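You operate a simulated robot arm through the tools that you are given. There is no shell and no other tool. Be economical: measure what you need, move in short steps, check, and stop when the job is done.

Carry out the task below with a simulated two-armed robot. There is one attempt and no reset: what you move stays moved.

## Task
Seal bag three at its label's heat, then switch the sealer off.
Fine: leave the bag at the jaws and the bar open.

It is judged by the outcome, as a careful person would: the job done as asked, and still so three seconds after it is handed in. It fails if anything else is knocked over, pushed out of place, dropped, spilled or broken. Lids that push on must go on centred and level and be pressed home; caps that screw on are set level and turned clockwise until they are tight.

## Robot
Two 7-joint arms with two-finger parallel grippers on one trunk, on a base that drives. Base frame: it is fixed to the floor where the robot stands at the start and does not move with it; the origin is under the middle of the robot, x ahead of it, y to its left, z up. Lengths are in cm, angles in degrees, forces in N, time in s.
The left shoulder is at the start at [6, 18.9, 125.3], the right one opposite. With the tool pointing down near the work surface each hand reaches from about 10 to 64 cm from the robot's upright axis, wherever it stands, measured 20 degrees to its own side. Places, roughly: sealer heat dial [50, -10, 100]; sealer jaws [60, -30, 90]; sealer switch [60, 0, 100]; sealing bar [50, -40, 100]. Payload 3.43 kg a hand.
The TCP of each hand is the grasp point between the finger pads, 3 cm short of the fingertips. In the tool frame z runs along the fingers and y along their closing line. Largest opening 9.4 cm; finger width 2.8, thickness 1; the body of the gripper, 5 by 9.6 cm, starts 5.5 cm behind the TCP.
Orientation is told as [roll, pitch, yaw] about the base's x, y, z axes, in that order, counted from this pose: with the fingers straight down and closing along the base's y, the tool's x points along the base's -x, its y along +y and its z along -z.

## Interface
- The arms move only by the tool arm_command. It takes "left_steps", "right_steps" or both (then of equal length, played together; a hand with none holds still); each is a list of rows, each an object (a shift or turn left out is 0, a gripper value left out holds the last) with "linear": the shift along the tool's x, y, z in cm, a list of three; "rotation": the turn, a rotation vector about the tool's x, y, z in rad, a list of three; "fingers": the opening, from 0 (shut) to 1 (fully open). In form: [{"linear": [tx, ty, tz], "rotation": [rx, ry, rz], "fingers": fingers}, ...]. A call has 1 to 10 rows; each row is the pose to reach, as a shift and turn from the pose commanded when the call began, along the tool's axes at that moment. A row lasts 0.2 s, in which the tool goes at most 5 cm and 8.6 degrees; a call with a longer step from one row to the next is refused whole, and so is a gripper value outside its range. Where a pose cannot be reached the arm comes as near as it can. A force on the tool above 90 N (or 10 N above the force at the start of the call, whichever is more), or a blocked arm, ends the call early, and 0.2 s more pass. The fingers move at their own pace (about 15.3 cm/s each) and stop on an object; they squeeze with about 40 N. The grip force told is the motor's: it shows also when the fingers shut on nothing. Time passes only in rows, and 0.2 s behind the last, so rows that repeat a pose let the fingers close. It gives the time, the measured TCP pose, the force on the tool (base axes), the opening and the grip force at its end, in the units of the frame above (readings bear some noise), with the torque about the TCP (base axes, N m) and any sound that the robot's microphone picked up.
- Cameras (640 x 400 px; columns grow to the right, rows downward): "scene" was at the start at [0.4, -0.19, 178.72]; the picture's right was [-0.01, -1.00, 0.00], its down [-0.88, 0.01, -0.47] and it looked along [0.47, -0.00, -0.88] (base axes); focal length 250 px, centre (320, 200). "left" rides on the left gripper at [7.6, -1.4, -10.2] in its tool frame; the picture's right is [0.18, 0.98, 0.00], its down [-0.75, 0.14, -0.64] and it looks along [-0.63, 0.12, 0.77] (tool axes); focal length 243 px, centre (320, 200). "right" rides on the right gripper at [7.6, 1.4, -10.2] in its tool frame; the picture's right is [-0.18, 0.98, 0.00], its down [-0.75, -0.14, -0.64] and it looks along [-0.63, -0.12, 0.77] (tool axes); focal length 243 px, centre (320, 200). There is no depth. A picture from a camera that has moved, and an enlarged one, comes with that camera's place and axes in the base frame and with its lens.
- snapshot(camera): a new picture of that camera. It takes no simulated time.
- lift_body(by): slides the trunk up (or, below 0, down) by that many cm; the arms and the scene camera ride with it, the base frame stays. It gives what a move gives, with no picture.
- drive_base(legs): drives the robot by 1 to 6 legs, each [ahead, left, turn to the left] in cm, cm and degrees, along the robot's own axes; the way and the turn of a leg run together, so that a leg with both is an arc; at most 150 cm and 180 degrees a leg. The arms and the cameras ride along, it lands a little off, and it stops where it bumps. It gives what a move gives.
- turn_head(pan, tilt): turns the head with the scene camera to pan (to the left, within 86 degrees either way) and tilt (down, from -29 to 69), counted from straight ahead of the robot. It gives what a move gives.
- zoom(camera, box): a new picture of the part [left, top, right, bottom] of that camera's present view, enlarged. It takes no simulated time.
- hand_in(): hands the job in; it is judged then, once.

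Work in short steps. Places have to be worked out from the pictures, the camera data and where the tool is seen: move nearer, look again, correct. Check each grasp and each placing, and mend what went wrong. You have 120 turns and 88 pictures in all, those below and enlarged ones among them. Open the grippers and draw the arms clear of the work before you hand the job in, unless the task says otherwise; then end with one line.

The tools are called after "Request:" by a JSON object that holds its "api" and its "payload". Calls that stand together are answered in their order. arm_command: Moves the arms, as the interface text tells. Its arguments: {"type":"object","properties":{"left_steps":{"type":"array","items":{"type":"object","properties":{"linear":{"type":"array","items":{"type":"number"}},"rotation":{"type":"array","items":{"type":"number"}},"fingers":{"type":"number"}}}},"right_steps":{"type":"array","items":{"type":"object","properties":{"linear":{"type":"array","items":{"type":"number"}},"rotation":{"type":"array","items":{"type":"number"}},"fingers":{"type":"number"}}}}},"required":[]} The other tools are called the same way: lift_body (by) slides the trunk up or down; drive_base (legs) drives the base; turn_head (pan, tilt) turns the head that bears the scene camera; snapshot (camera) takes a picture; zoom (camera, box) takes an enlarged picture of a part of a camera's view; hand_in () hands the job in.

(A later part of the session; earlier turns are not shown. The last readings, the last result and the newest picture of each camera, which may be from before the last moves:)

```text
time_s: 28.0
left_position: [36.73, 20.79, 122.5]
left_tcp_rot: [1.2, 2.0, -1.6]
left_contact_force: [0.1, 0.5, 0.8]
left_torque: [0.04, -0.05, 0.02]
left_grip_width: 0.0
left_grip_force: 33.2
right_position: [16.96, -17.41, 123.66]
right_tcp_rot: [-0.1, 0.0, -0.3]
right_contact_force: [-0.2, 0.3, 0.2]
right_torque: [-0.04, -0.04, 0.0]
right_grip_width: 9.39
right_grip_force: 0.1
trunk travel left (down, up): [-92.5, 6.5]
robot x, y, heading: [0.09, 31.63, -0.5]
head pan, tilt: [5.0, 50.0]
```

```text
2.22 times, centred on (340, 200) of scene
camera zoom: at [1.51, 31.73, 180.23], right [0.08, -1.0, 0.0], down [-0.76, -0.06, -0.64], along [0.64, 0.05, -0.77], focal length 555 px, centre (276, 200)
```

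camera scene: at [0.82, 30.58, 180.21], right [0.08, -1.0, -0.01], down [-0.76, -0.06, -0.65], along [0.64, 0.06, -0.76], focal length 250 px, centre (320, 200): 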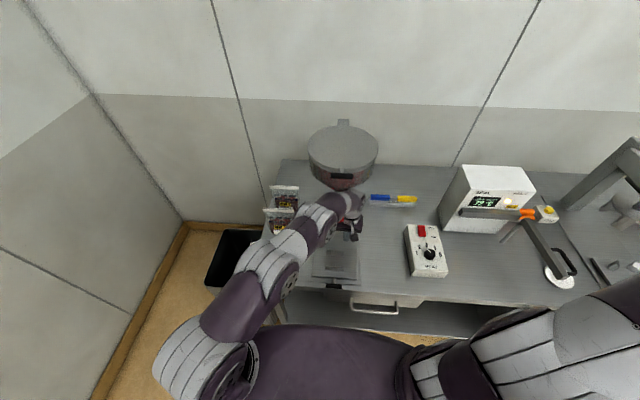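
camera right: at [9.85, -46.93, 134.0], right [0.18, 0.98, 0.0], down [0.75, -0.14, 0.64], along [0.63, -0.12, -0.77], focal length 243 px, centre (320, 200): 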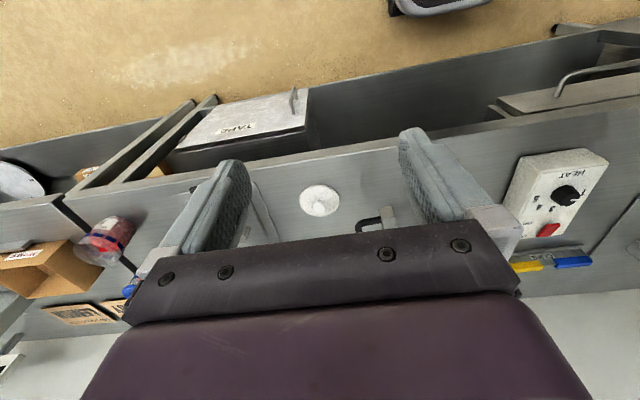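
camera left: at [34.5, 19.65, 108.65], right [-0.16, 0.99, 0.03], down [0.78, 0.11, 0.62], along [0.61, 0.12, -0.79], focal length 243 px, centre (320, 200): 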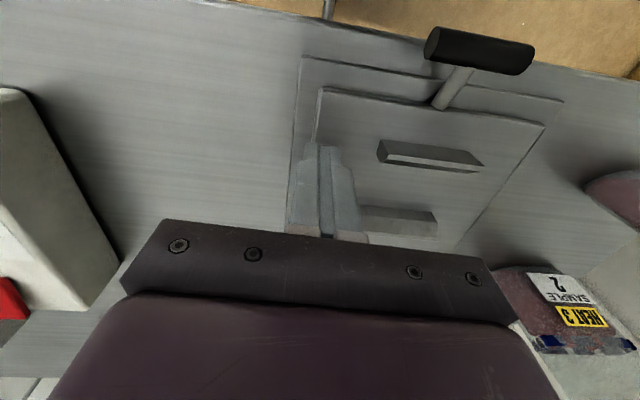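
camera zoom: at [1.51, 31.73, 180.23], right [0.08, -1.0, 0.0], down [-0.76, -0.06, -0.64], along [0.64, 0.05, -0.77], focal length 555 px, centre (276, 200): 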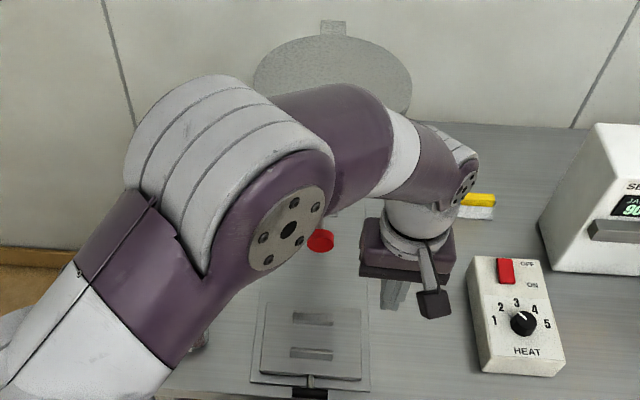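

The red knob is at its original place (50, 29, 112); that is what stopped the drive, unharmed. I move the left hand left and back, away from the hopper, and open it.

Request:
{"api": "arm_command", "payload": {"left_steps": [{"linear": [2, 3, 0], "fingers": 0.6}, {"linear": [4, 6, -0.5], "fingers": 0.6}, {"linear": [5, 10, -1]}, {"linear": [6, 14, -1.5]}, {"linear": [7, 18, -2], "rotation": [0.02, -0.035, -0.028]}, {"linear": [7, 22, -2], "rotation": [0.02, -0.035, -0.028]}, {"linear": [7, 22, -2], "rotation": [0.02, -0.035, -0.028]}]}}

Request:
{"api": "arm_command", "payload": {"left_steps": [{"rotation": [0, 0, -0.14]}, {"rotation": [0, 0, -0.28]}, {"rotation": [0, 0, -0.42]}, {"rotation": [0, 0, -0.56]}, {"rotation": [0, 0, -0.7]}, {"rotation": [0, 0, -0.84]}, {"rotation": [0, 0, -0.98]}, {"rotation": [0, 0, -1.12]}, {"rotation": [0, 0, -1.26]}, {"rotation": [0, 0, -1.4]}]}}

```text
time_s: 29.6
left_position: [30.09, 43.09, 125.08]
left_tcp_rot: [0.1, 0.0, 0.0]
left_contact_force: [-0.3, 0.2, -0.4]
left_torque: [0.04, -0.01, 0.0]
left_grip_width: 5.66
left_grip_force: 0.0
right_position: [17.01, -17.22, 123.67]
right_tcp_rot: [0.0, 0.0, -0.4]
right_contact_force: [-0.5, 0.2, 0.1]
right_torque: [0.03, 0.01, 0.0]
right_grip_width: 9.41
right_grip_force: 0.1
trunk travel left (down, up): [-92.5, 6.5]
robot x, y, heading: [-0.18, 30.8, -0.1]
head pan, tilt: [5.0, 50.0]
```

```text
time_s: 31.8
left_position: [30.4, 42.94, 125.01]
left_tcp_rot: [0.0, -0.1, 80.4]
left_contact_force: [-0.3, 0.0, -0.7]
left_torque: [0.0, -0.01, -0.02]
left_grip_width: 5.63
left_grip_force: 0.1
right_position: [17.05, -17.2, 123.71]
right_tcp_rot: [0.0, 0.0, -0.3]
right_contact_force: [-0.2, -0.5, -0.5]
right_torque: [0.02, -0.02, 0.03]
right_grip_width: 9.43
right_grip_force: 0.0
trunk travel left (down, up): [-92.5, 6.5]
robot x, y, heading: [-0.47, 31.38, -0.2]
head pan, tilt: [5.0, 50.0]
```

Yaw works. I finish the yaw and then tilt the fingers toward −y.

Request:
{"api": "arm_command", "payload": {"left_steps": [{"rotation": [0, 0, -0.1]}, {"rotation": [0, 0, -0.17]}]}}

Request:
{"api": "arm_command", "payload": {"left_steps": [{"rotation": [0, 0.136, 0]}, {"rotation": [0, 0.272, 0]}, {"rotation": [0, 0.408, 0]}, {"rotation": [0, 0.544, 0]}, {"rotation": [0, 0.68, 0]}, {"rotation": [0, 0.816, 0]}, {"rotation": [0, 0.952, 0]}, {"rotation": [0, 1.088, 0]}, {"rotation": [0, 1.22, 0]}, {"rotation": [0, 1.22, 0]}]}}

Request:
{"api": "snapshot", "payload": {"camera": "scene"}}

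```text
time_s: 32.4
left_position: [30.57, 43.06, 125.11]
left_tcp_rot: [-0.1, -0.1, 90.0]
left_contact_force: [-1.0, 0.6, 0.1]
left_torque: [-0.01, 0.01, -0.02]
left_grip_width: 5.63
left_grip_force: 0.1
right_position: [16.93, -17.2, 123.64]
right_tcp_rot: [0.0, 0.0, -0.3]
right_contact_force: [0.1, -0.3, 0.2]
right_torque: [0.0, 0.03, -0.01]
right_grip_width: 9.42
right_grip_force: 0.1
trunk travel left (down, up): [-92.5, 6.5]
robot x, y, heading: [0.09, 31.25, -0.2]
head pan, tilt: [5.0, 50.0]
```

```text
time_s: 34.6
left_position: [28.67, 44.26, 117.2]
left_tcp_rot: [2.5, 56.7, 90.2]
left_contact_force: [-0.4, 0.1, -0.1]
left_torque: [-0.06, -0.03, 0.01]
left_grip_width: 5.65
left_grip_force: 0.2
left hand out of reach, approached as far as the arm can: row 7, 8, 9, 10
right_position: [17.12, -17.05, 123.81]
right_tcp_rot: [-0.1, 0.2, -0.3]
right_contact_force: [0.1, -0.3, 0.4]
right_torque: [0.0, 0.03, -0.01]
right_grip_width: 9.39
right_grip_force: 0.0
trunk travel left (down, up): [-92.5, 6.5]
robot x, y, heading: [-0.22, 31.02, -0.2]
head pan, tilt: [5.0, 50.0]
```

```text
50 pictures are left
camera scene: at [1.69, 32.02, 180.23], right [0.08, -1.0, 0.0], down [-0.76, -0.06, -0.64], along [0.64, 0.05, -0.77], focal length 250 px, centre (320, 200)
```

scene: 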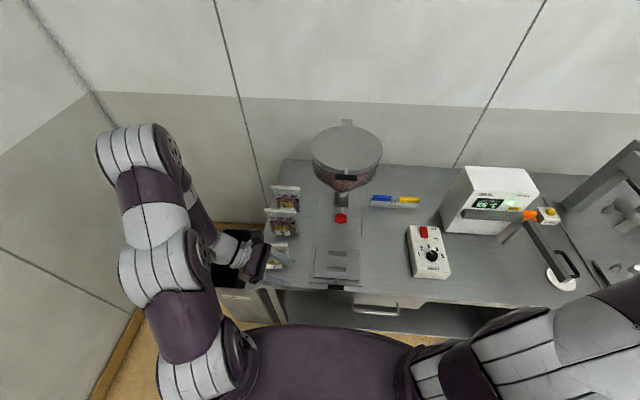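

The hand now points right and down from the left side. I zoom in on the bags to refine positions.

Request:
{"api": "zoom", "payload": {"camera": "scene", "box": [220, 170, 340, 280]}}

Request:
{"api": "snapshot", "payload": {"camera": "left"}}

```text
3.64 times, centred on (280, 225) of scene
camera zoom: at [1.69, 32.02, 180.23], right [0.08, -1.0, 0.0], down [-0.76, -0.06, -0.64], along [0.64, 0.05, -0.77], focal length 909 px, centre (466, 109)
```

zoom: 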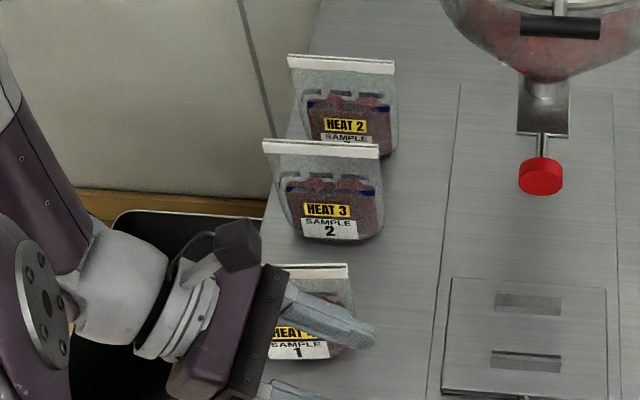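

```text
48 pictures are left
camera left: at [30.65, 48.61, 128.99], right [-0.98, -0.07, 0.18], down [-0.12, 0.95, -0.28], along [-0.15, -0.29, -0.94], focal length 243 px, centre (320, 200)
```

left: 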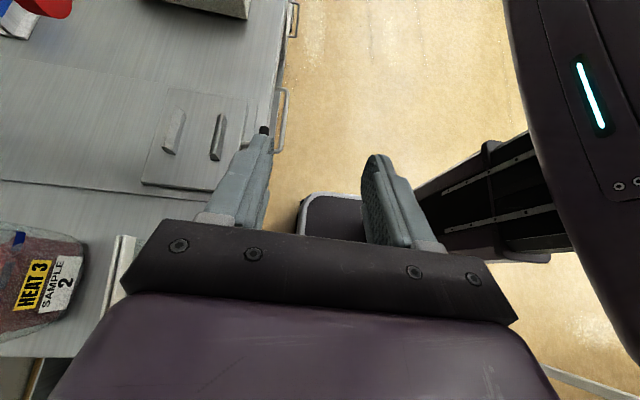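

Bag 3: top centre ≈(68, 50.8, 107.6), left edge y≈56.8, width ≈12; neighbours at x≈56 and 43. Arms are clear and high, so I drive ahead 12 cm.

Request:
{"api": "drive_base", "payload": {"legs": [[12, 0, 0]]}}

```text
time_s: 35.8
left_position: [40.27, 43.96, 117.18]
left_tcp_rot: [2.4, 56.7, 90.1]
left_contact_force: [-0.6, 0.3, 0.4]
left_torque: [0.0, -0.03, 0.03]
left_grip_width: 5.64
left_grip_force: 0.2
right_position: [28.8, -17.24, 123.58]
right_tcp_rot: [0.0, 0.0, -0.3]
right_contact_force: [0.1, -0.4, 0.0]
right_torque: [-0.01, 0.02, -0.03]
right_grip_width: 9.39
right_grip_force: 0.0
trunk travel left (down, up): [-92.5, 6.5]
robot x, y, heading: [11.63, 31.26, -0.2]
head pan, tilt: [5.0, 50.0]
```

Drive done. Now I move the left hand left and forward, staying high beside the bags, to see if the tilt is reached.

Request:
{"api": "arm_command", "payload": {"left_steps": [{"linear": [-2, -2.5, -3.2]}, {"linear": [-4, -5, -6.4]}, {"linear": [-6, -7.5, -9.5]}, {"linear": [-8, -10, -12.7]}, {"linear": [-10.2, -12.5, -15.8]}, {"linear": [-12.2, -15, -19]}, {"linear": [-12.2, -15, -19]}]}}

```text
time_s: 37.4
left_position: [42.05, 51.72, 110.08]
left_tcp_rot: [2.5, 56.7, 90.3]
left_contact_force: [-0.2, 0.1, -0.4]
left_torque: [0.0, 0.0, -0.01]
left_grip_width: 5.66
left_grip_force: 0.0
left hand out of reach, approached as far as the arm can: row 1, 2, 3, 4, 5, 6, 7
right_position: [28.88, -17.27, 123.71]
right_tcp_rot: [0.0, 0.0, -0.3]
right_contact_force: [-0.5, 0.0, 0.6]
right_torque: [-0.02, 0.01, -0.06]
right_grip_width: 9.4
right_grip_force: 0.1
trunk travel left (down, up): [-92.5, 6.5]
robot x, y, heading: [11.4, 31.21, -0.3]
head pan, tilt: [5.0, 50.0]
```

The arm stopped short at a limit, near the top of bag 1. I look before moving.

Request:
{"api": "snapshot", "payload": {"camera": "scene"}}

```text
47 pictures are left
camera scene: at [13.27, 31.71, 180.23], right [0.08, -1.0, 0.0], down [-0.76, -0.06, -0.64], along [0.64, 0.05, -0.77], focal length 250 px, centre (320, 200)
```

scene: 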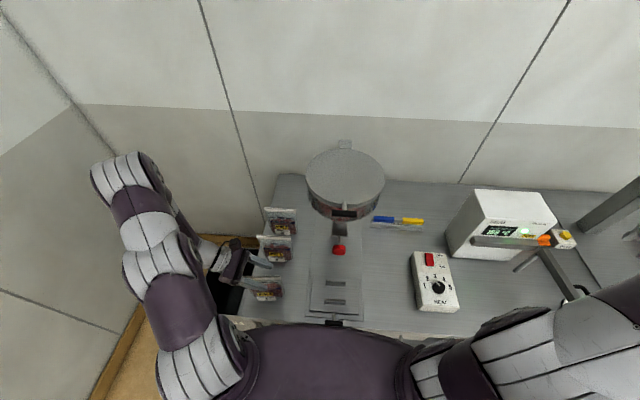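

I reverse that move and un-tilt, since a different wrist yaw (−90) keeps the camera clear of the jaws anyway.

Request:
{"api": "arm_command", "payload": {"left_steps": [{"linear": [2, 2.5, 3.2]}, {"linear": [4, 5, 6.4]}, {"linear": [6, 7.5, 9.5]}, {"linear": [8, 10, 12.7]}, {"linear": [10.2, 12.5, 15.8]}, {"linear": [12.2, 15, 19]}, {"linear": [12.2, 15, 19]}]}}

Request:
{"api": "arm_command", "payload": {"left_steps": [{"rotation": [0, -0.136, 0]}, {"rotation": [0, -0.272, 0]}, {"rotation": [0, -0.408, 0]}, {"rotation": [0, -0.544, 0]}, {"rotation": [0, -0.68, 0]}, {"rotation": [0, -0.816, 0]}, {"rotation": [0, -0.952, 0]}, {"rotation": [0, -1.088, 0]}, {"rotation": [0, -1.22, 0]}, {"rotation": [0, -1.22, 0]}]}}

```text
time_s: 38.5
left_position: [32.08, 36.66, 109.72]
left_tcp_rot: [-1.0, 56.0, 88.3]
left_contact_force: [0.5, 0.3, 0.3]
left_torque: [-0.04, 0.03, -0.04]
left_grip_width: 5.67
left_grip_force: 0.0
left hand out of reach, approached as far as the arm can: row 5
right_position: [28.8, -17.44, 123.56]
right_tcp_rot: [0.1, 0.0, -0.3]
right_contact_force: [-0.4, 1.0, -0.3]
right_torque: [0.02, -0.02, 0.0]
right_grip_width: 9.39
right_grip_force: 0.1
trunk travel left (down, up): [-92.5, 6.5]
robot x, y, heading: [11.73, 31.02, -0.1]
head pan, tilt: [5.0, 50.0]
stopped in row 5 (left hand): the force on the tool passed its limit at 131 N (the readings are from after the stop); the commanded pose is now the measured one
```

```text
time_s: 40.1
left_position: [32.32, 36.7, 109.87]
left_tcp_rot: [-0.7, 0.4, 89.1]
left_contact_force: [3.8, -2.0, 0.3]
left_torque: [0.19, 0.34, 0.16]
left_grip_width: 5.64
left_grip_force: 0.0
right_position: [28.87, -17.56, 123.69]
right_tcp_rot: [0.0, 0.0, -0.2]
right_contact_force: [-0.6, 0.7, 0.2]
right_torque: [0.03, 0.0, 0.05]
right_grip_width: 9.4
right_grip_force: 0.0
trunk travel left (down, up): [-92.5, 6.5]
robot x, y, heading: [11.58, 31.2, -0.2]
head pan, tilt: [5.0, 50.0]
stopped in row 8 (left hand): the force on the tool passed its limit at 104 N (the readings are from after the stop); the commanded pose is now the measured one
```

The hand hit something, probably the robot's own body. I look before doing more.

Request:
{"api": "snapshot", "payload": {"camera": "scene"}}

Request:
{"api": "snapshot", "payload": {"camera": "left"}}

```text
46 pictures are left
camera scene: at [13.29, 31.59, 180.23], right [0.08, -1.0, 0.0], down [-0.76, -0.06, -0.64], along [0.64, 0.05, -0.77], focal length 250 px, centre (320, 200)
```

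scene: 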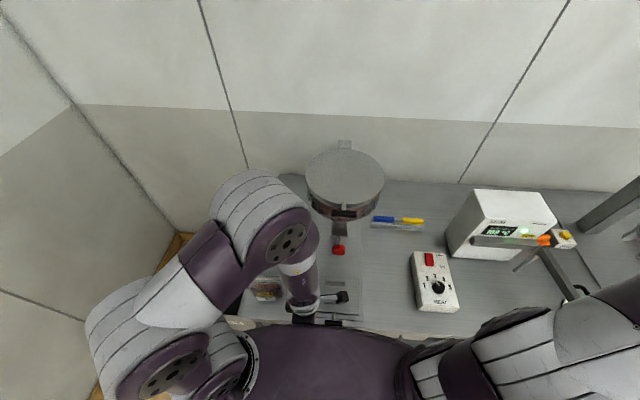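

```text
45 pictures are left
camera left: at [33.49, 29.23, 120.12], right [-0.99, -0.17, -0.01], down [-0.14, 0.76, 0.63], along [-0.1, 0.63, -0.77], focal length 243 px, centre (320, 200)
```

left: 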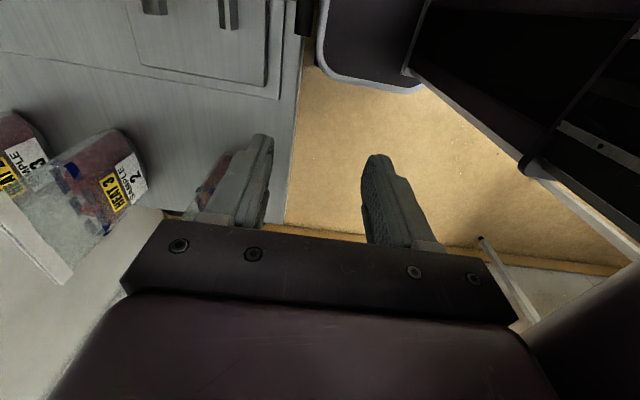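

Only the robot's own torso was hit; bags and hopper are fine. I move forward and up away from the torso.

Request:
{"api": "arm_command", "payload": {"left_steps": [{"linear": [0, -2, -3]}, {"linear": [0, -4, -7]}, {"linear": [0, -5, -11]}, {"linear": [0, -6, -15]}, {"linear": [0, -6, -15]}]}}

```text
time_s: 41.3
left_position: [38.62, 37.8, 117.61]
left_tcp_rot: [-3.9, -0.7, 89.2]
left_contact_force: [0.3, 0.0, 0.7]
left_torque: [0.02, -0.01, -0.06]
left_grip_width: 5.63
left_grip_force: 0.0
left hand out of reach, approached as far as the arm can: row 2, 3, 4, 5
right_position: [28.94, -17.28, 123.56]
right_tcp_rot: [0.0, 0.1, -0.3]
right_contact_force: [-0.9, 0.0, 0.5]
right_torque: [0.01, 0.01, 0.02]
right_grip_width: 9.38
right_grip_force: 0.0
trunk travel left (down, up): [-92.5, 6.5]
robot x, y, heading: [11.48, 31.22, 0.1]
head pan, tilt: [5.0, 50.0]
```

Now I yaw back the other way in two calls, checking each.

Request:
{"api": "arm_command", "payload": {"left_steps": [{"rotation": [0, 0, 0.145]}, {"rotation": [0, 0, 0.29]}, {"rotation": [0, 0, 0.435]}, {"rotation": [0, 0, 0.58]}, {"rotation": [0, 0, 0.725]}, {"rotation": [0, 0, 0.87]}, {"rotation": [0, 0, 1.015]}, {"rotation": [0, 0, 1.16]}, {"rotation": [0, 0, 1.305]}, {"rotation": [0, 0, 1.45]}]}}

```text
time_s: 43.5
left_position: [38.28, 37.72, 117.73]
left_tcp_rot: [0.2, -3.9, 6.1]
left_contact_force: [0.0, 0.2, -0.3]
left_torque: [0.02, -0.01, 0.0]
left_grip_width: 5.65
left_grip_force: 0.0
right_position: [28.87, -17.27, 123.61]
right_tcp_rot: [0.0, 0.0, -0.3]
right_contact_force: [-0.8, -0.7, 0.0]
right_torque: [0.0, -0.03, -0.01]
right_grip_width: 9.4
right_grip_force: 0.1
trunk travel left (down, up): [-92.5, 6.5]
robot x, y, heading: [11.69, 31.13, -0.3]
head pan, tilt: [5.0, 50.0]
```

Continue yaw toward −90 while rising a bit.

Request:
{"api": "arm_command", "payload": {"left_steps": [{"linear": [0, 0, -1], "rotation": [0, 0.068, 0]}, {"linear": [0, 0, -3], "rotation": [0, 0.068, 0]}, {"linear": [0, 0, -5], "rotation": [0, 0.068, 0]}, {"linear": [0, 0, -5], "rotation": [0, 0.068, 0]}]}}

Request:
{"api": "arm_command", "payload": {"left_steps": [{"rotation": [0, 0, 0.145]}, {"rotation": [0, 0, 0.29]}, {"rotation": [0, 0, 0.435]}, {"rotation": [0, 0, 0.58]}, {"rotation": [0, 0, 0.725]}, {"rotation": [0, 0, 0.87]}, {"rotation": [0, 0, 1.015]}, {"rotation": [0, 0, 1.16]}, {"rotation": [0, 0, 1.305]}, {"rotation": [0, 0, 1.45]}]}}

```text
time_s: 44.5
left_position: [37.15, 37.99, 118.04]
left_tcp_rot: [1.5, -3.1, 6.1]
left_contact_force: [0.1, 1.3, 0.3]
left_torque: [-0.03, 0.0, 0.03]
left_grip_width: 5.65
left_grip_force: 0.1
left hand out of reach, approached as far as the arm can: row 1, 2, 3, 4
right_position: [28.79, -17.29, 123.65]
right_tcp_rot: [0.0, 0.0, -0.4]
right_contact_force: [0.0, -0.1, 0.3]
right_torque: [-0.03, 0.01, -0.02]
right_grip_width: 9.4
right_grip_force: 0.1
trunk travel left (down, up): [-92.5, 6.5]
robot x, y, heading: [11.31, 30.92, -0.2]
head pan, tilt: [5.0, 50.0]
```

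```text
time_s: 46.7
left_position: [34.86, 38.59, 115.69]
left_tcp_rot: [3.2, 1.2, -77.1]
left_contact_force: [-0.2, -0.3, 0.4]
left_torque: [0.03, -0.05, -0.01]
left_grip_width: 5.65
left_grip_force: 0.0
left hand out of reach, approached as far as the arm can: row 6, 7, 8, 9, 10
right_position: [28.76, -17.28, 123.79]
right_tcp_rot: [0.0, 0.0, -0.4]
right_contact_force: [0.5, -0.1, 0.0]
right_torque: [-0.01, 0.0, 0.0]
right_grip_width: 9.42
right_grip_force: 0.1
trunk travel left (down, up): [-92.5, 6.5]
robot x, y, heading: [11.51, 31.23, -0.3]
head pan, tilt: [5.0, 50.0]
```

The pose near the torso is cramped; I move the hand forward-left, above the bags and left of the hopper.

Request:
{"api": "arm_command", "payload": {"left_steps": [{"linear": [3, 3, -1]}, {"linear": [6, 6, -2]}, {"linear": [9, 9, -3]}, {"linear": [12, 12, -4]}, {"linear": [14.8, 15.7, -4]}, {"linear": [14.8, 15.7, -4]}]}}

Request:
{"api": "snapshot", "payload": {"camera": "scene"}}

```text
time_s: 48.1
left_position: [46.08, 56.61, 120.84]
left_tcp_rot: [3.6, 1.1, -76.8]
left_contact_force: [0.1, -0.1, -0.1]
left_torque: [-0.01, -0.01, 0.0]
left_grip_width: 5.65
left_grip_force: 0.0
left hand out of reach, approached as far as the arm can: row 1, 2, 3, 4, 5
right_position: [28.44, -17.31, 123.66]
right_tcp_rot: [0.0, -0.3, -0.4]
right_contact_force: [-1.1, 0.9, 0.1]
right_torque: [-0.02, -0.03, -0.02]
right_grip_width: 9.4
right_grip_force: 0.1
trunk travel left (down, up): [-92.5, 6.5]
robot x, y, heading: [11.81, 31.34, -0.3]
head pan, tilt: [5.0, 50.0]
```

```text
44 pictures are left
camera scene: at [12.77, 31.69, 180.24], right [0.08, -1.0, 0.0], down [-0.76, -0.06, -0.65], along [0.64, 0.05, -0.76], focal length 250 px, centre (320, 200)
```

scene: 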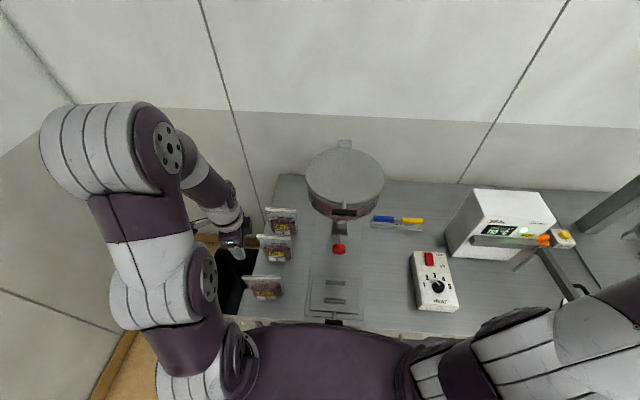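

Good pose and clear view. I finish the yaw and tilt the fingers 45° toward −y.

Request:
{"api": "arm_command", "payload": {"left_steps": [{"rotation": [0, 0, 0.12]}, {"rotation": [0, 0, 0.23]}, {"rotation": [0, 0, 0.23]}]}}

Request:
{"api": "arm_command", "payload": {"left_steps": [{"rotation": [0, -0.13, 0]}, {"rotation": [0, -0.26, 0]}, {"rotation": [0, -0.39, 0]}, {"rotation": [0, -0.52, 0]}, {"rotation": [0, -0.65, 0]}, {"rotation": [0, -0.75, 0]}, {"rotation": [0, -0.75, 0]}]}}

```text
time_s: 48.9
left_position: [46.62, 56.59, 120.76]
left_tcp_rot: [2.8, 1.9, -90.2]
left_contact_force: [0.3, 0.3, -0.8]
left_torque: [-0.03, 0.04, 0.02]
left_grip_width: 5.62
left_grip_force: 0.1
right_position: [29.01, -17.39, 123.62]
right_tcp_rot: [0.0, 0.1, -0.2]
right_contact_force: [-0.9, 0.5, 0.0]
right_torque: [-0.01, 0.05, 0.02]
right_grip_width: 9.42
right_grip_force: 0.0
trunk travel left (down, up): [-92.5, 6.5]
robot x, y, heading: [11.79, 31.36, -0.4]
head pan, tilt: [5.0, 50.0]
```

```text
time_s: 50.5
left_position: [46.2, 56.26, 120.07]
left_tcp_rot: [4.0, -41.3, -92.8]
left_contact_force: [0.6, -0.2, 0.1]
left_torque: [-0.03, -0.03, 0.03]
left_grip_width: 5.64
left_grip_force: 0.1
left hand out of reach, approached as far as the arm can: row 6, 7
right_position: [28.92, -17.24, 123.76]
right_tcp_rot: [0.0, 0.1, -0.2]
right_contact_force: [0.1, -0.4, -0.1]
right_torque: [-0.01, -0.03, -0.01]
right_grip_width: 9.43
right_grip_force: 0.2
trunk travel left (down, up): [-92.5, 6.5]
robot x, y, heading: [12.02, 31.23, -0.6]
head pan, tilt: [5.0, 50.0]
```

Orientation is fine (tool axis ≈ (0.04, −0.66, −0.75)). Next I go to a pre-grasp point left of and above bag 3's left edge.

Request:
{"api": "arm_command", "payload": {"left_steps": [{"linear": [2.5, 3.5, 0], "fingers": 0.8}, {"linear": [5, 7, 0.5], "fingers": 0.8}, {"linear": [7.5, 10.6, 1.5]}, {"linear": [10, 14.2, 2.5]}, {"linear": [12.5, 17.7, 3.5]}, {"linear": [15.1, 21.3, 4.9]}, {"linear": [15.1, 21.3, 4.9]}]}}

Request:
{"api": "snapshot", "payload": {"camera": "left"}}

Request:
{"api": "zoom", "payload": {"camera": "scene", "box": [200, 160, 320, 300]}}

```text
time_s: 52.1
left_position: [61.16, 58.01, 105.13]
left_tcp_rot: [5.4, -39.0, -92.5]
left_contact_force: [-0.5, 0.3, 0.3]
left_torque: [0.0, 0.04, 0.02]
left_grip_width: 7.51
left_grip_force: 0.5
left hand out of reach, approached as far as the arm can: row 1, 2, 3, 4, 5, 6, 7
right_position: [28.94, -17.2, 123.83]
right_tcp_rot: [0.0, 0.0, -0.3]
right_contact_force: [-0.5, 0.0, -0.1]
right_torque: [0.0, -0.01, 0.0]
right_grip_width: 9.41
right_grip_force: 0.1
trunk travel left (down, up): [-92.5, 6.5]
robot x, y, heading: [11.3, 31.1, -0.1]
head pan, tilt: [5.0, 50.0]
```

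```text
43 pictures are left
camera left: at [59.34, 70.4, 108.08], right [0.99, 0.16, -0.04], down [0.07, -0.18, 0.98], along [0.15, -0.97, -0.19], focal length 243 px, centre (320, 200)
```

left: 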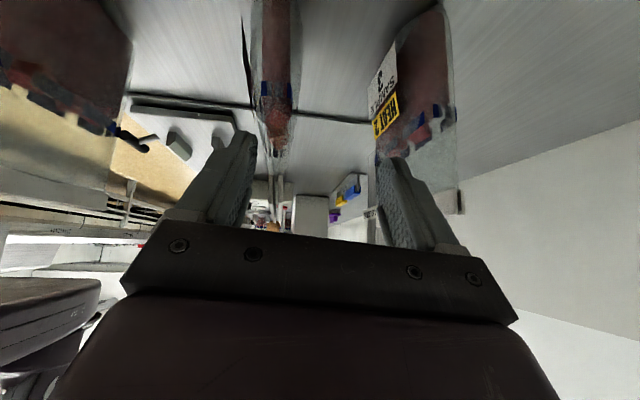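

```text
2.86 times, centred on (260, 230) of scene
camera zoom: at [13.35, 31.77, 180.23], right [0.08, -1.0, 0.0], down [-0.76, -0.06, -0.64], along [0.64, 0.05, -0.77], focal length 714 px, centre (491, 114)
```

zoom: 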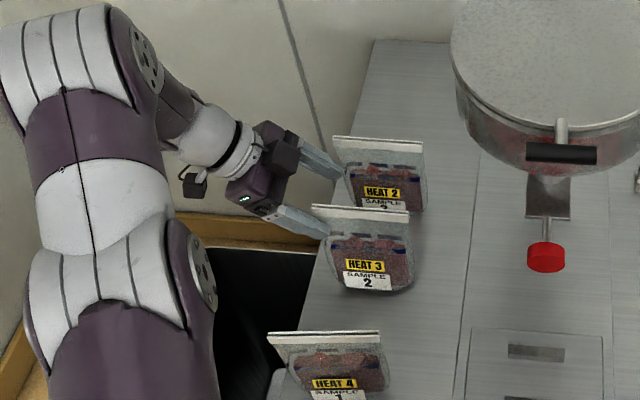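

Left camera shows the fingers straddling near bag 2's edge; the arm is at a wrist limit. I retreat up and back (away from the bags first), to reposition the base with a right-turned heading.

Request:
{"api": "arm_command", "payload": {"left_steps": [{"linear": [0, 0, -4]}, {"linear": [0, 0, -8]}, {"linear": [-2, -4, -10]}, {"linear": [-4, -8, -11.5]}, {"linear": [-5.5, -12, -13]}, {"linear": [-7, -15.5, -14.5]}, {"linear": [-8.9, -19, -16]}, {"linear": [-8.9, -19, -16]}]}}

```text
time_s: 53.9
left_position: [40.48, 59.84, 120.05]
left_tcp_rot: [3.9, -41.1, -92.8]
left_contact_force: [0.2, -0.5, -0.5]
left_torque: [-0.01, 0.02, 0.03]
left_grip_width: 7.55
left_grip_force: 0.0
left hand out of reach, approached as far as the arm can: row 1, 2, 3, 4, 5, 6, 7, 8
right_position: [28.91, -17.39, 123.59]
right_tcp_rot: [0.0, 0.0, -0.3]
right_contact_force: [-0.8, 0.5, -0.1]
right_torque: [0.02, 0.0, 0.01]
right_grip_width: 9.37
right_grip_force: 0.0
trunk travel left (down, up): [-92.5, 6.5]
robot x, y, heading: [11.38, 31.09, -0.4]
head pan, tilt: [5.0, 50.0]
```

Clear. Now drive left 16 cm, then turn right 30° (hand at z≈120, above all bags and away from the hopper).

Request:
{"api": "drive_base", "payload": {"legs": [[0, 16, 0], [0, 0, -30]]}}

Request:
{"api": "turn_head", "payload": {"pan": 25, "tilt": 50}}

Request:
{"api": "snapshot", "payload": {"camera": "scene"}}

```text
time_s: 56.8
left_position: [46.78, 63.33, 120.21]
left_tcp_rot: [3.9, -41.1, -117.9]
left_contact_force: [0.6, -1.3, -0.3]
left_torque: [-0.01, 0.02, 0.01]
left_grip_width: 7.51
left_grip_force: 0.0
right_position: [3.58, -1.6, 123.67]
right_tcp_rot: [0.0, 0.0, -25.4]
right_contact_force: [0.7, -0.3, -0.4]
right_torque: [0.02, -0.01, 0.03]
right_grip_width: 9.37
right_grip_force: 0.1
trunk travel left (down, up): [-92.5, 6.5]
robot x, y, heading: [8.36, 49.57, -25.4]
head pan, tilt: [5.0, 50.0]
```

```text
time_s: 57.7
left_position: [46.84, 63.35, 120.13]
left_tcp_rot: [4.0, -41.1, -117.9]
left_contact_force: [-0.4, 0.7, 0.6]
left_torque: [0.01, -0.01, 0.01]
left_grip_width: 7.54
left_grip_force: 0.1
right_position: [3.58, -1.55, 123.72]
right_tcp_rot: [-0.1, 0.0, -25.4]
right_contact_force: [1.0, 0.1, 0.3]
right_torque: [0.01, 0.01, -0.01]
right_grip_width: 9.41
right_grip_force: 0.1
trunk travel left (down, up): [-92.5, 6.5]
robot x, y, heading: [8.51, 49.5, -25.7]
head pan, tilt: [25.0, 50.0]
```

```text
41 pictures are left
camera scene: at [10.85, 51.98, 180.23], right [-0.01, -1.0, 0.0], down [-0.77, 0.01, -0.64], along [0.64, -0.01, -0.77], focal length 250 px, centre (320, 200)
```

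scene: 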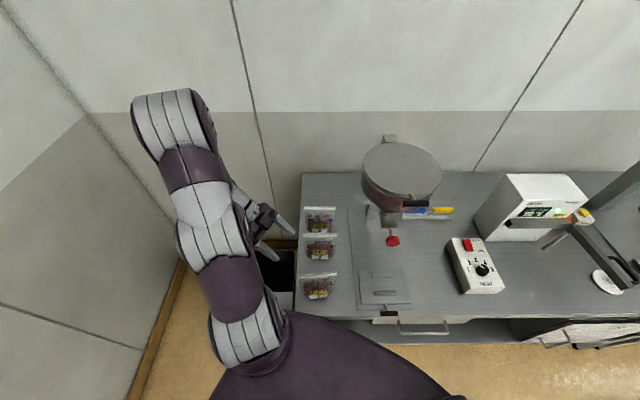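

Base is at (8.5, 49.5), heading −25.6. I yaw the hand back to about −92.

Request:
{"api": "arm_command", "payload": {"left_steps": [{"rotation": [-0.09, 0.007, -0.11]}, {"rotation": [-0.19, 0.014, -0.22]}, {"rotation": [-0.29, 0.02, -0.33]}, {"rotation": [-0.29, 0.02, -0.33]}]}}

```text
time_s: 58.7
left_position: [46.85, 63.28, 120.15]
left_tcp_rot: [4.0, -41.2, -92.7]
left_contact_force: [0.0, -0.9, -0.1]
left_torque: [-0.03, 0.04, 0.02]
left_grip_width: 7.52
left_grip_force: 0.1
right_position: [3.53, -1.59, 123.54]
right_tcp_rot: [0.1, -0.1, -25.4]
right_contact_force: [0.3, 0.3, -0.4]
right_torque: [-0.03, -0.02, 0.03]
right_grip_width: 9.42
right_grip_force: 0.0
trunk travel left (down, up): [-92.5, 6.5]
robot x, y, heading: [8.52, 49.54, -25.4]
head pan, tilt: [25.0, 50.0]
```

Reached. I level the closing line by 3° and move to the pre-grasp point beside bag 3.

Request:
{"api": "arm_command", "payload": {"left_steps": [{"linear": [1.8, 3.5, 1.4], "rotation": [0.04, 0, -0.036]}, {"linear": [3.6, 7, 2.8], "rotation": [0.04, 0, -0.036]}, {"linear": [5.4, 10.4, 4.4], "rotation": [0.04, 0, -0.036]}, {"linear": [7.2, 13.8, 5.9], "rotation": [0.04, 0, -0.036]}, {"linear": [9, 17.3, 7.4], "rotation": [0.04, 0, -0.036]}, {"linear": [10.8, 20.7, 8.9], "rotation": [0.04, 0, -0.036]}, {"linear": [10.8, 20.7, 8.9], "rotation": [0.04, 0, -0.036]}]}}

Request:
{"api": "snapshot", "payload": {"camera": "left"}}

```text
time_s: 60.3
left_position: [66.22, 64.62, 106.61]
left_tcp_rot: [0.0, -41.3, -90.2]
left_contact_force: [0.4, 0.4, 0.8]
left_torque: [0.03, -0.04, 0.01]
left_grip_width: 7.51
left_grip_force: 0.1
left hand out of reach, approached as far as the arm can: row 6, 7
right_position: [3.45, -1.71, 123.64]
right_tcp_rot: [0.1, 0.0, -25.3]
right_contact_force: [-0.7, -0.3, 0.4]
right_torque: [0.02, -0.02, -0.01]
right_grip_width: 9.41
right_grip_force: 0.1
trunk travel left (down, up): [-92.5, 6.5]
robot x, y, heading: [9.01, 49.36, -25.5]
head pan, tilt: [25.0, 50.0]
```

```text
40 pictures are left
camera left: at [64.76, 77.12, 109.24], right [0.98, 0.14, -0.12], down [0.14, -0.14, 0.98], along [0.12, -0.98, -0.16], focal length 243 px, centre (320, 200)
```

left: 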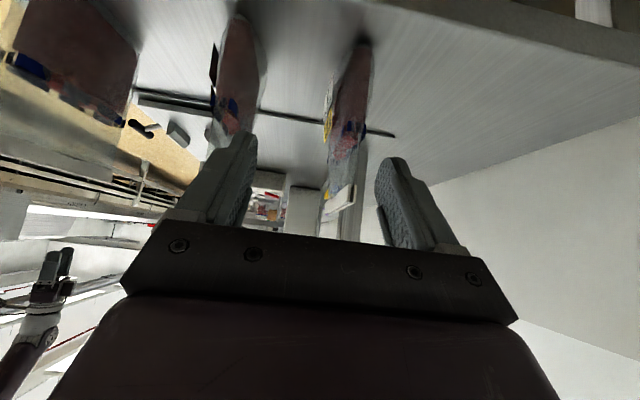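

Bag 3 (x≈69) is between the fingers; the arm needs a little more reach, so I drive the base ~4.5 cm along +x with the hand still clear of the bag.

Request:
{"api": "drive_base", "payload": {"legs": [[4, 2, 0]]}}

```text
time_s: 61.0
left_position: [66.18, 64.77, 106.58]
left_tcp_rot: [-0.1, -41.3, -89.9]
left_contact_force: [0.8, -0.4, -0.9]
left_torque: [0.01, -0.05, 0.02]
left_grip_width: 7.51
left_grip_force: 0.0
right_position: [3.6, -1.66, 123.68]
right_tcp_rot: [0.0, 0.0, -25.3]
right_contact_force: [-0.1, 0.2, 1.5]
right_torque: [0.0, -0.01, 0.01]
right_grip_width: 9.41
right_grip_force: 0.1
trunk travel left (down, up): [-92.5, 6.5]
robot x, y, heading: [8.42, 49.44, -25.6]
head pan, tilt: [25.0, 50.0]
stopped in leg 1: the robot was blocked; the commanded pose is now the measured one
```

The base is against the bench, so no further. I try getting the extra x by easing the tilt slightly.

Request:
{"api": "arm_command", "payload": {"left_steps": [{"linear": [0, 1, 0], "rotation": [0, 0.07, 0]}, {"linear": [0, 2, 0], "rotation": [0, 0.14, 0]}, {"linear": [0, 3, 0], "rotation": [0, 0.14, 0]}, {"linear": [0, 3, 0], "rotation": [0, 0.14, 0]}]}}

```text
time_s: 62.0
left_position: [69.11, 64.72, 106.8]
left_tcp_rot: [0.0, -33.4, -89.9]
left_contact_force: [0.4, 0.5, 1.1]
left_torque: [-0.04, -0.01, 0.04]
left_grip_width: 7.52
left_grip_force: 0.0
right_position: [3.64, -1.72, 123.66]
right_tcp_rot: [0.0, 0.0, -25.3]
right_contact_force: [-0.9, -0.3, -0.5]
right_torque: [-0.03, 0.03, -0.01]
right_grip_width: 9.4
right_grip_force: 0.1
trunk travel left (down, up): [-92.5, 6.5]
robot x, y, heading: [8.54, 49.73, -25.3]
head pan, tilt: [25.0, 50.0]
```

x is now 69.1 and reachable. I approach along the finger axis toward the grasp at (69, 55.3, 97.5).

Request:
{"api": "arm_command", "payload": {"left_steps": [{"linear": [-0.6, 0, 3]}, {"linear": [-1.2, 0, 6]}, {"linear": [-1.8, 0, 9]}, {"linear": [-1.8, 0, 9]}]}}

Request:
{"api": "snapshot", "payload": {"camera": "left"}}

```text
time_s: 63.0
left_position: [69.23, 58.17, 100.34]
left_tcp_rot: [-0.1, -33.3, -89.9]
left_contact_force: [-0.6, -0.9, -0.9]
left_torque: [-0.01, 0.03, 0.01]
left_grip_width: 7.52
left_grip_force: 0.0
right_position: [3.64, -1.71, 123.73]
right_tcp_rot: [-0.1, -0.1, -25.4]
right_contact_force: [-0.1, 1.0, 0.4]
right_torque: [-0.01, -0.01, 0.0]
right_grip_width: 9.38
right_grip_force: 0.1
trunk travel left (down, up): [-92.5, 6.5]
robot x, y, heading: [8.49, 49.42, -25.2]
head pan, tilt: [25.0, 50.0]
```

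```text
39 pictures are left
camera left: at [67.8, 70.21, 104.63], right [0.98, 0.15, -0.1], down [0.14, -0.28, 0.95], along [0.12, -0.95, -0.29], focal length 243 px, centre (320, 200)
```

left: 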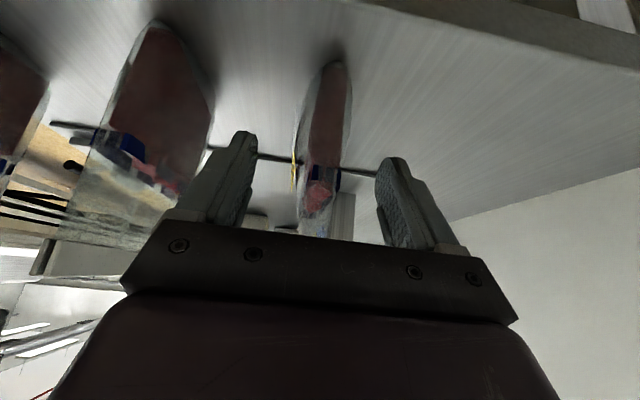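

Bag 3 is centred between the fingers. I move the last 4 cm and then close.

Request:
{"api": "arm_command", "payload": {"left_steps": [{"linear": [-0.4, 0, 2]}, {"linear": [-0.9, 0, 4]}, {"linear": [-0.9, 0, 4]}, {"linear": [-0.9, 0, 4], "fingers": 0}, {"linear": [-0.9, 0, 4], "fingers": 0}, {"linear": [-0.9, 0, 4], "fingers": 0}, {"linear": [-0.9, 0, 4], "fingers": 0}]}}

Request:
{"api": "zoom", "payload": {"camera": "scene", "box": [220, 150, 420, 300]}}

```text
time_s: 63.8
left_position: [70.57, 55.69, 99.16]
left_tcp_rot: [2.7, -33.6, -91.0]
left_contact_force: [-5.8, 16.6, 63.6]
left_torque: [-0.74, -0.26, -0.02]
left_grip_width: 7.51
left_grip_force: 0.0
right_position: [3.39, -1.56, 123.67]
right_tcp_rot: [-0.1, -0.2, -25.1]
right_contact_force: [0.1, -0.4, -0.5]
right_torque: [0.05, 0.08, 0.0]
right_grip_width: 9.41
right_grip_force: 0.2
trunk travel left (down, up): [-92.5, 6.5]
robot x, y, heading: [8.21, 49.85, -25.0]
head pan, tilt: [25.0, 50.0]
stopped in row 3 (left hand): the force on the tool passed its limit at 93 N (the readings are from after the stop); the commanded pose is now the measured one
```

```text
2.67 times, centred on (320, 225) of scene
camera zoom: at [10.42, 52.1, 180.26], right [0.0, -1.0, 0.0], down [-0.76, 0.0, -0.64], along [0.64, 0.0, -0.76], focal length 666 px, centre (320, 133)
```

zoom: 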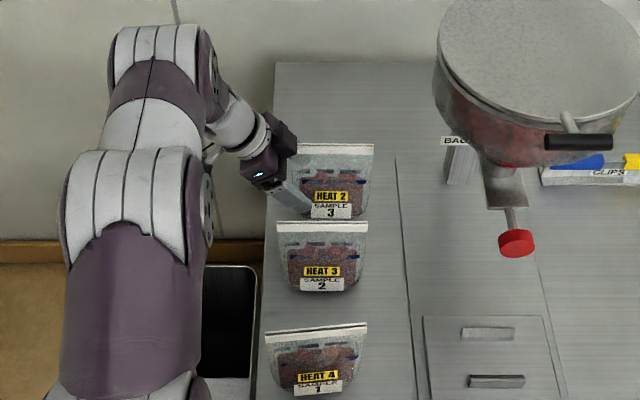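

A contact of about 60 N stopped it. I look from the hand camera before doing anything.

Request:
{"api": "snapshot", "payload": {"camera": "left"}}

Request:
{"api": "zoom", "payload": {"camera": "scene", "box": [280, 180, 360, 240]}}

```text
37 pictures are left
camera left: at [68.83, 67.65, 103.26], right [0.98, 0.16, -0.06], down [0.11, -0.27, 0.96], along [0.14, -0.95, -0.28], focal length 243 px, centre (320, 200)
```

left: 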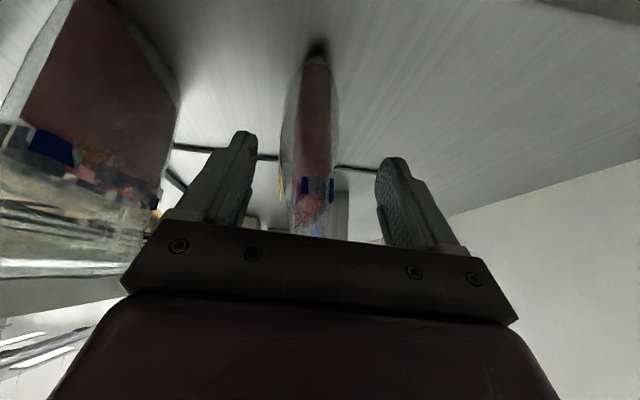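

```text
6.67 times, centred on (320, 210) of scene
camera zoom: at [10.42, 52.1, 180.26], right [0.0, -1.0, 0.0], down [-0.76, 0.0, -0.64], along [0.64, 0.0, -0.76], focal length 1666 px, centre (320, 133)
```

zoom: 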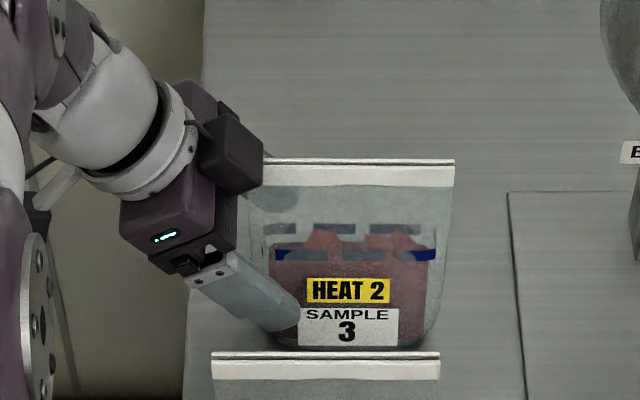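

The gripper palm met the bag's top-left corner; the bag still stands. I back out along the finger axis, restore orientation and x, and will re-enter on a lower line.

Request:
{"api": "arm_command", "payload": {"left_steps": [{"linear": [0, -0.5, -2]}, {"linear": [0, -1.4, -5], "rotation": [0.03, 0, -0.02]}, {"linear": [1, -1.4, -8], "rotation": [0.03, 0, -0.02]}, {"linear": [2, -1.4, -9], "rotation": [0.03, 0, -0.02]}, {"linear": [2, -1.4, -9], "rotation": [0.03, 0, -0.02]}]}}

Request:
{"api": "zoom", "payload": {"camera": "scene", "box": [270, 170, 370, 250]}}

Request:
{"api": "snapshot", "payload": {"camera": "left"}}

```text
time_s: 65.0
left_position: [68.46, 61.82, 104.6]
left_tcp_rot: [-1.1, -33.4, -88.9]
left_contact_force: [0.4, -0.1, -0.6]
left_torque: [0.02, 0.01, -0.02]
left_grip_width: 7.51
left_grip_force: 0.1
right_position: [3.73, -1.66, 123.69]
right_tcp_rot: [0.0, 0.0, -25.2]
right_contact_force: [-1.3, -0.1, 0.4]
right_torque: [-0.01, -0.02, -0.02]
right_grip_width: 9.39
right_grip_force: 0.1
trunk travel left (down, up): [-92.5, 6.5]
robot x, y, heading: [8.2, 49.42, -25.2]
head pan, tilt: [25.0, 50.0]
```

```text
5.00 times, centred on (320, 210) of scene
camera zoom: at [10.92, 51.94, 180.23], right [0.0, -1.0, 0.0], down [-0.77, 0.0, -0.64], along [0.64, 0.0, -0.77], focal length 1250 px, centre (320, 150)
```

zoom: 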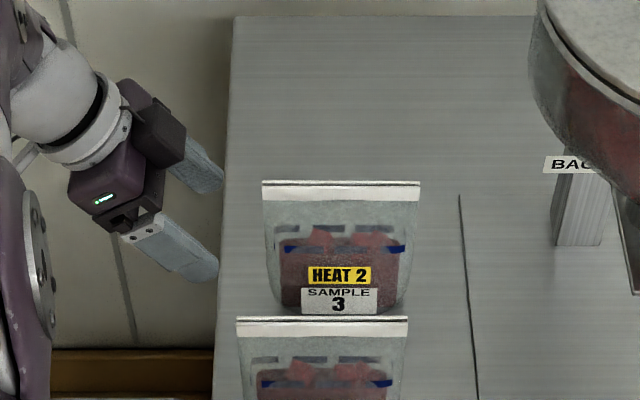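

```text
34 pictures are left
camera left: at [67.08, 73.84, 108.83], right [0.98, 0.16, -0.12], down [0.16, -0.27, 0.95], along [0.12, -0.95, -0.29], focal length 243 px, centre (320, 200)
```

left: 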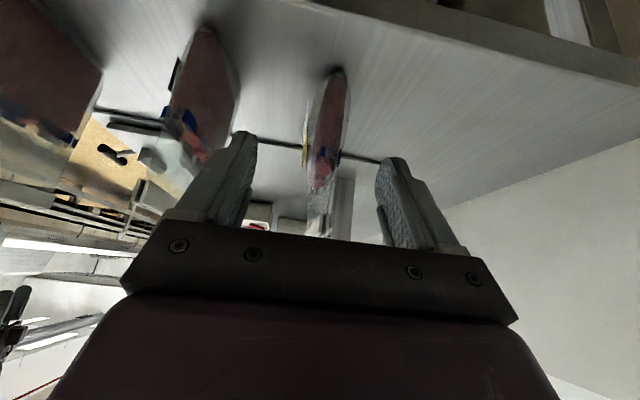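

Bag 3 still stands in place (y 44.4–56.3, x≈69.3). I re-enter on the lower line, ending at about (69.2, 54.3, 96), then close.

Request:
{"api": "arm_command", "payload": {"left_steps": [{"linear": [-0.3, 0.4, 3]}, {"linear": [-0.7, 0.7, 6]}, {"linear": [-1.1, 0.7, 9]}, {"linear": [-1.5, 0.7, 11.3]}, {"linear": [-1.5, 0.7, 11.3]}]}}

```text
time_s: 66.0
left_position: [70.79, 55.12, 98.52]
left_tcp_rot: [2.3, -33.9, -90.0]
left_contact_force: [-4.0, 17.2, 55.5]
left_torque: [-1.45, -0.13, -0.03]
left_grip_width: 7.53
left_grip_force: 0.1
right_position: [3.43, -1.52, 123.84]
right_tcp_rot: [-0.1, -0.2, -25.0]
right_contact_force: [0.4, -0.9, -1.0]
right_torque: [0.02, 0.05, 0.0]
right_grip_width: 9.4
right_grip_force: 0.0
trunk travel left (down, up): [-92.5, 6.5]
robot x, y, heading: [8.55, 49.56, -24.9]
head pan, tilt: [25.0, 50.0]
stopped in row 5 (left hand): the force on the tool passed its limit at 102 N (the readings are from after the stop); the commanded pose is now the measured one
```

Same contact again. I inspect the geometry at the moment of contact.

Request:
{"api": "zoom", "payload": {"camera": "scene", "box": [270, 170, 370, 250]}}

Request:
{"api": "zoom", "payload": {"camera": "left", "box": [180, 20, 460, 260]}}

```text
5.00 times, centred on (320, 210) of scene
camera zoom: at [10.17, 52.19, 180.27], right [0.0, -1.0, 0.0], down [-0.76, 0.0, -0.65], along [0.65, 0.0, -0.76], focal length 1250 px, centre (320, 150)
```

zoom: 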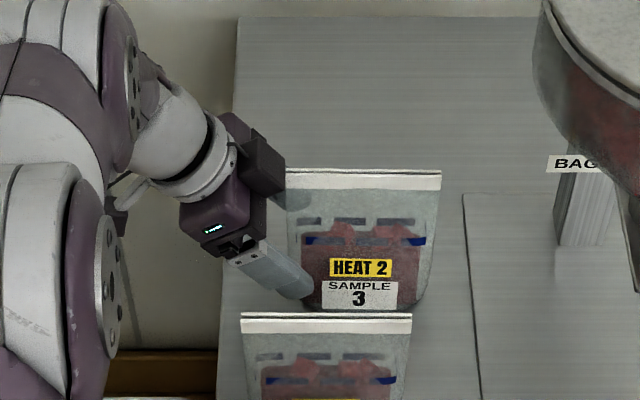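

```text
1.67 times, centred on (320, 140) of left
camera zoom: at [68.95, 67.19, 102.59], right [0.98, 0.17, -0.07], down [0.11, -0.26, 0.96], along [0.15, -0.95, -0.28], focal length 404 px, centre (320, 300)
```

zoom: 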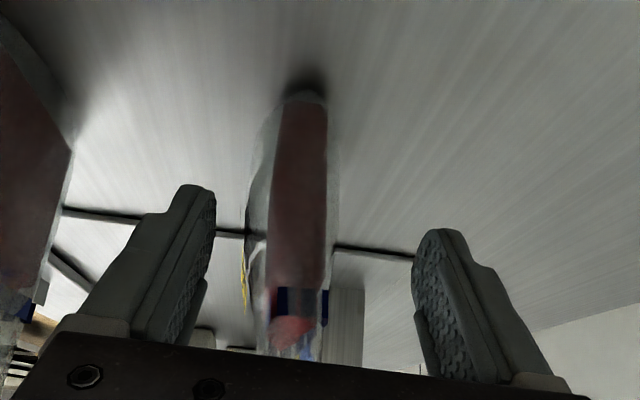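

The palm is pushing the bag's top-left corner (bag slid ~1.6 cm right, still upright). I back out and will instead grip the top-left corner itself, with the corner between the fingers and palm clear.

Request:
{"api": "arm_command", "payload": {"left_steps": [{"linear": [0, -0.5, -3]}, {"linear": [0, -1.5, -6.5], "rotation": [0.02, 0, -0.012]}, {"linear": [0, -1.5, -10], "rotation": [0.02, 0, -0.012]}, {"linear": [-4.5, -1.5, -10], "rotation": [0.02, 0, -0.012]}, {"linear": [-4.5, -1.5, -10], "rotation": [0.02, 0, -0.012]}]}}

Request:
{"api": "zoom", "payload": {"camera": "scene", "box": [270, 170, 370, 250]}}

Request:
{"api": "zoom", "payload": {"camera": "left", "box": [180, 20, 460, 260]}}

```text
time_s: 67.2
left_position: [68.81, 56.92, 107.97]
left_tcp_rot: [-0.6, -33.7, -88.9]
left_contact_force: [-0.5, 0.1, 0.0]
left_torque: [-0.03, 0.02, -0.03]
left_grip_width: 7.55
left_grip_force: 0.1
right_position: [3.74, -1.66, 123.7]
right_tcp_rot: [-0.1, 0.0, -25.1]
right_contact_force: [-0.5, 0.1, 0.0]
right_torque: [-0.03, 0.01, 0.0]
right_grip_width: 9.39
right_grip_force: 0.0
trunk travel left (down, up): [-92.5, 6.5]
robot x, y, heading: [8.75, 49.88, -25.0]
head pan, tilt: [25.0, 50.0]
```

```text
5.00 times, centred on (320, 210) of scene
camera zoom: at [10.85, 52.04, 180.23], right [0.0, -1.0, 0.0], down [-0.77, 0.0, -0.64], along [0.64, 0.0, -0.77], focal length 1250 px, centre (320, 150)
```

zoom: 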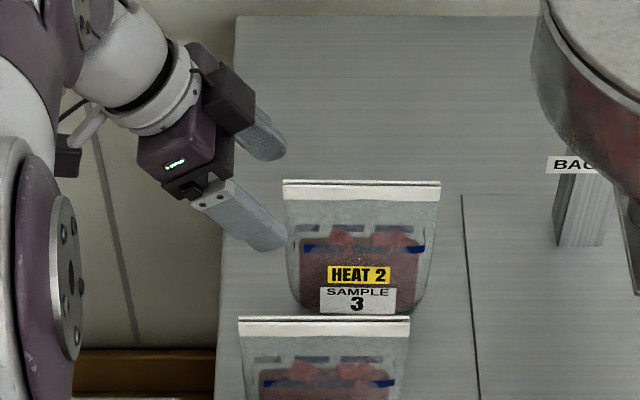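

```text
1.67 times, centred on (320, 140) of left
camera zoom: at [67.29, 68.88, 112.18], right [0.98, 0.17, -0.11], down [0.15, -0.27, 0.95], along [0.13, -0.95, -0.29], focal length 404 px, centre (320, 300)
```

zoom: 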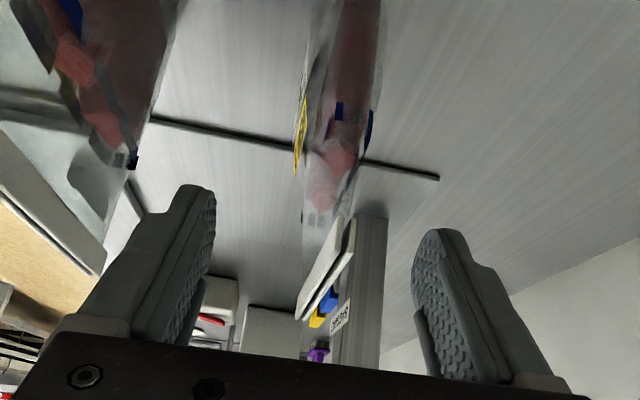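

Bag's mouth corner is at about (69.7, 54.8, 106). I move forward 7 cm along the fingers with +0.7 in x.

Request:
{"api": "arm_command", "payload": {"left_steps": [{"linear": [0, 0.8, 1]}, {"linear": [0, 0.8, 4]}, {"linear": [0, 0.8, 6.7]}, {"linear": [0, 0.8, 6.7]}]}}

Request:
{"api": "zoom", "payload": {"camera": "left", "box": [180, 20, 460, 260]}}

```text
time_s: 68.2
left_position: [69.58, 53.09, 102.6]
left_tcp_rot: [-0.6, -33.7, -88.7]
left_contact_force: [0.0, -0.2, -0.2]
left_torque: [-0.04, -0.02, 0.0]
left_grip_width: 7.54
left_grip_force: 0.0
right_position: [3.86, -1.51, 123.56]
right_tcp_rot: [0.0, -0.1, -25.1]
right_contact_force: [0.5, 1.1, -0.7]
right_torque: [0.01, 0.0, -0.01]
right_grip_width: 9.38
right_grip_force: 0.0
trunk travel left (down, up): [-92.5, 6.5]
robot x, y, heading: [8.5, 49.6, -25.2]
head pan, tilt: [25.0, 50.0]
```

```text
1.67 times, centred on (320, 140) of left
camera zoom: at [68.1, 65.06, 106.83], right [0.98, 0.17, -0.11], down [0.15, -0.27, 0.95], along [0.13, -0.95, -0.29], focal length 404 px, centre (320, 300)
```

zoom: 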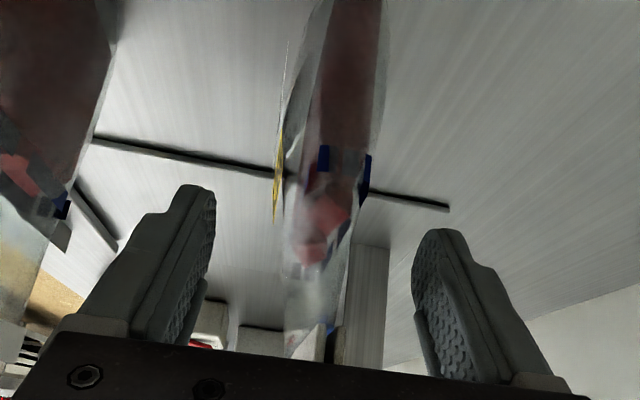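

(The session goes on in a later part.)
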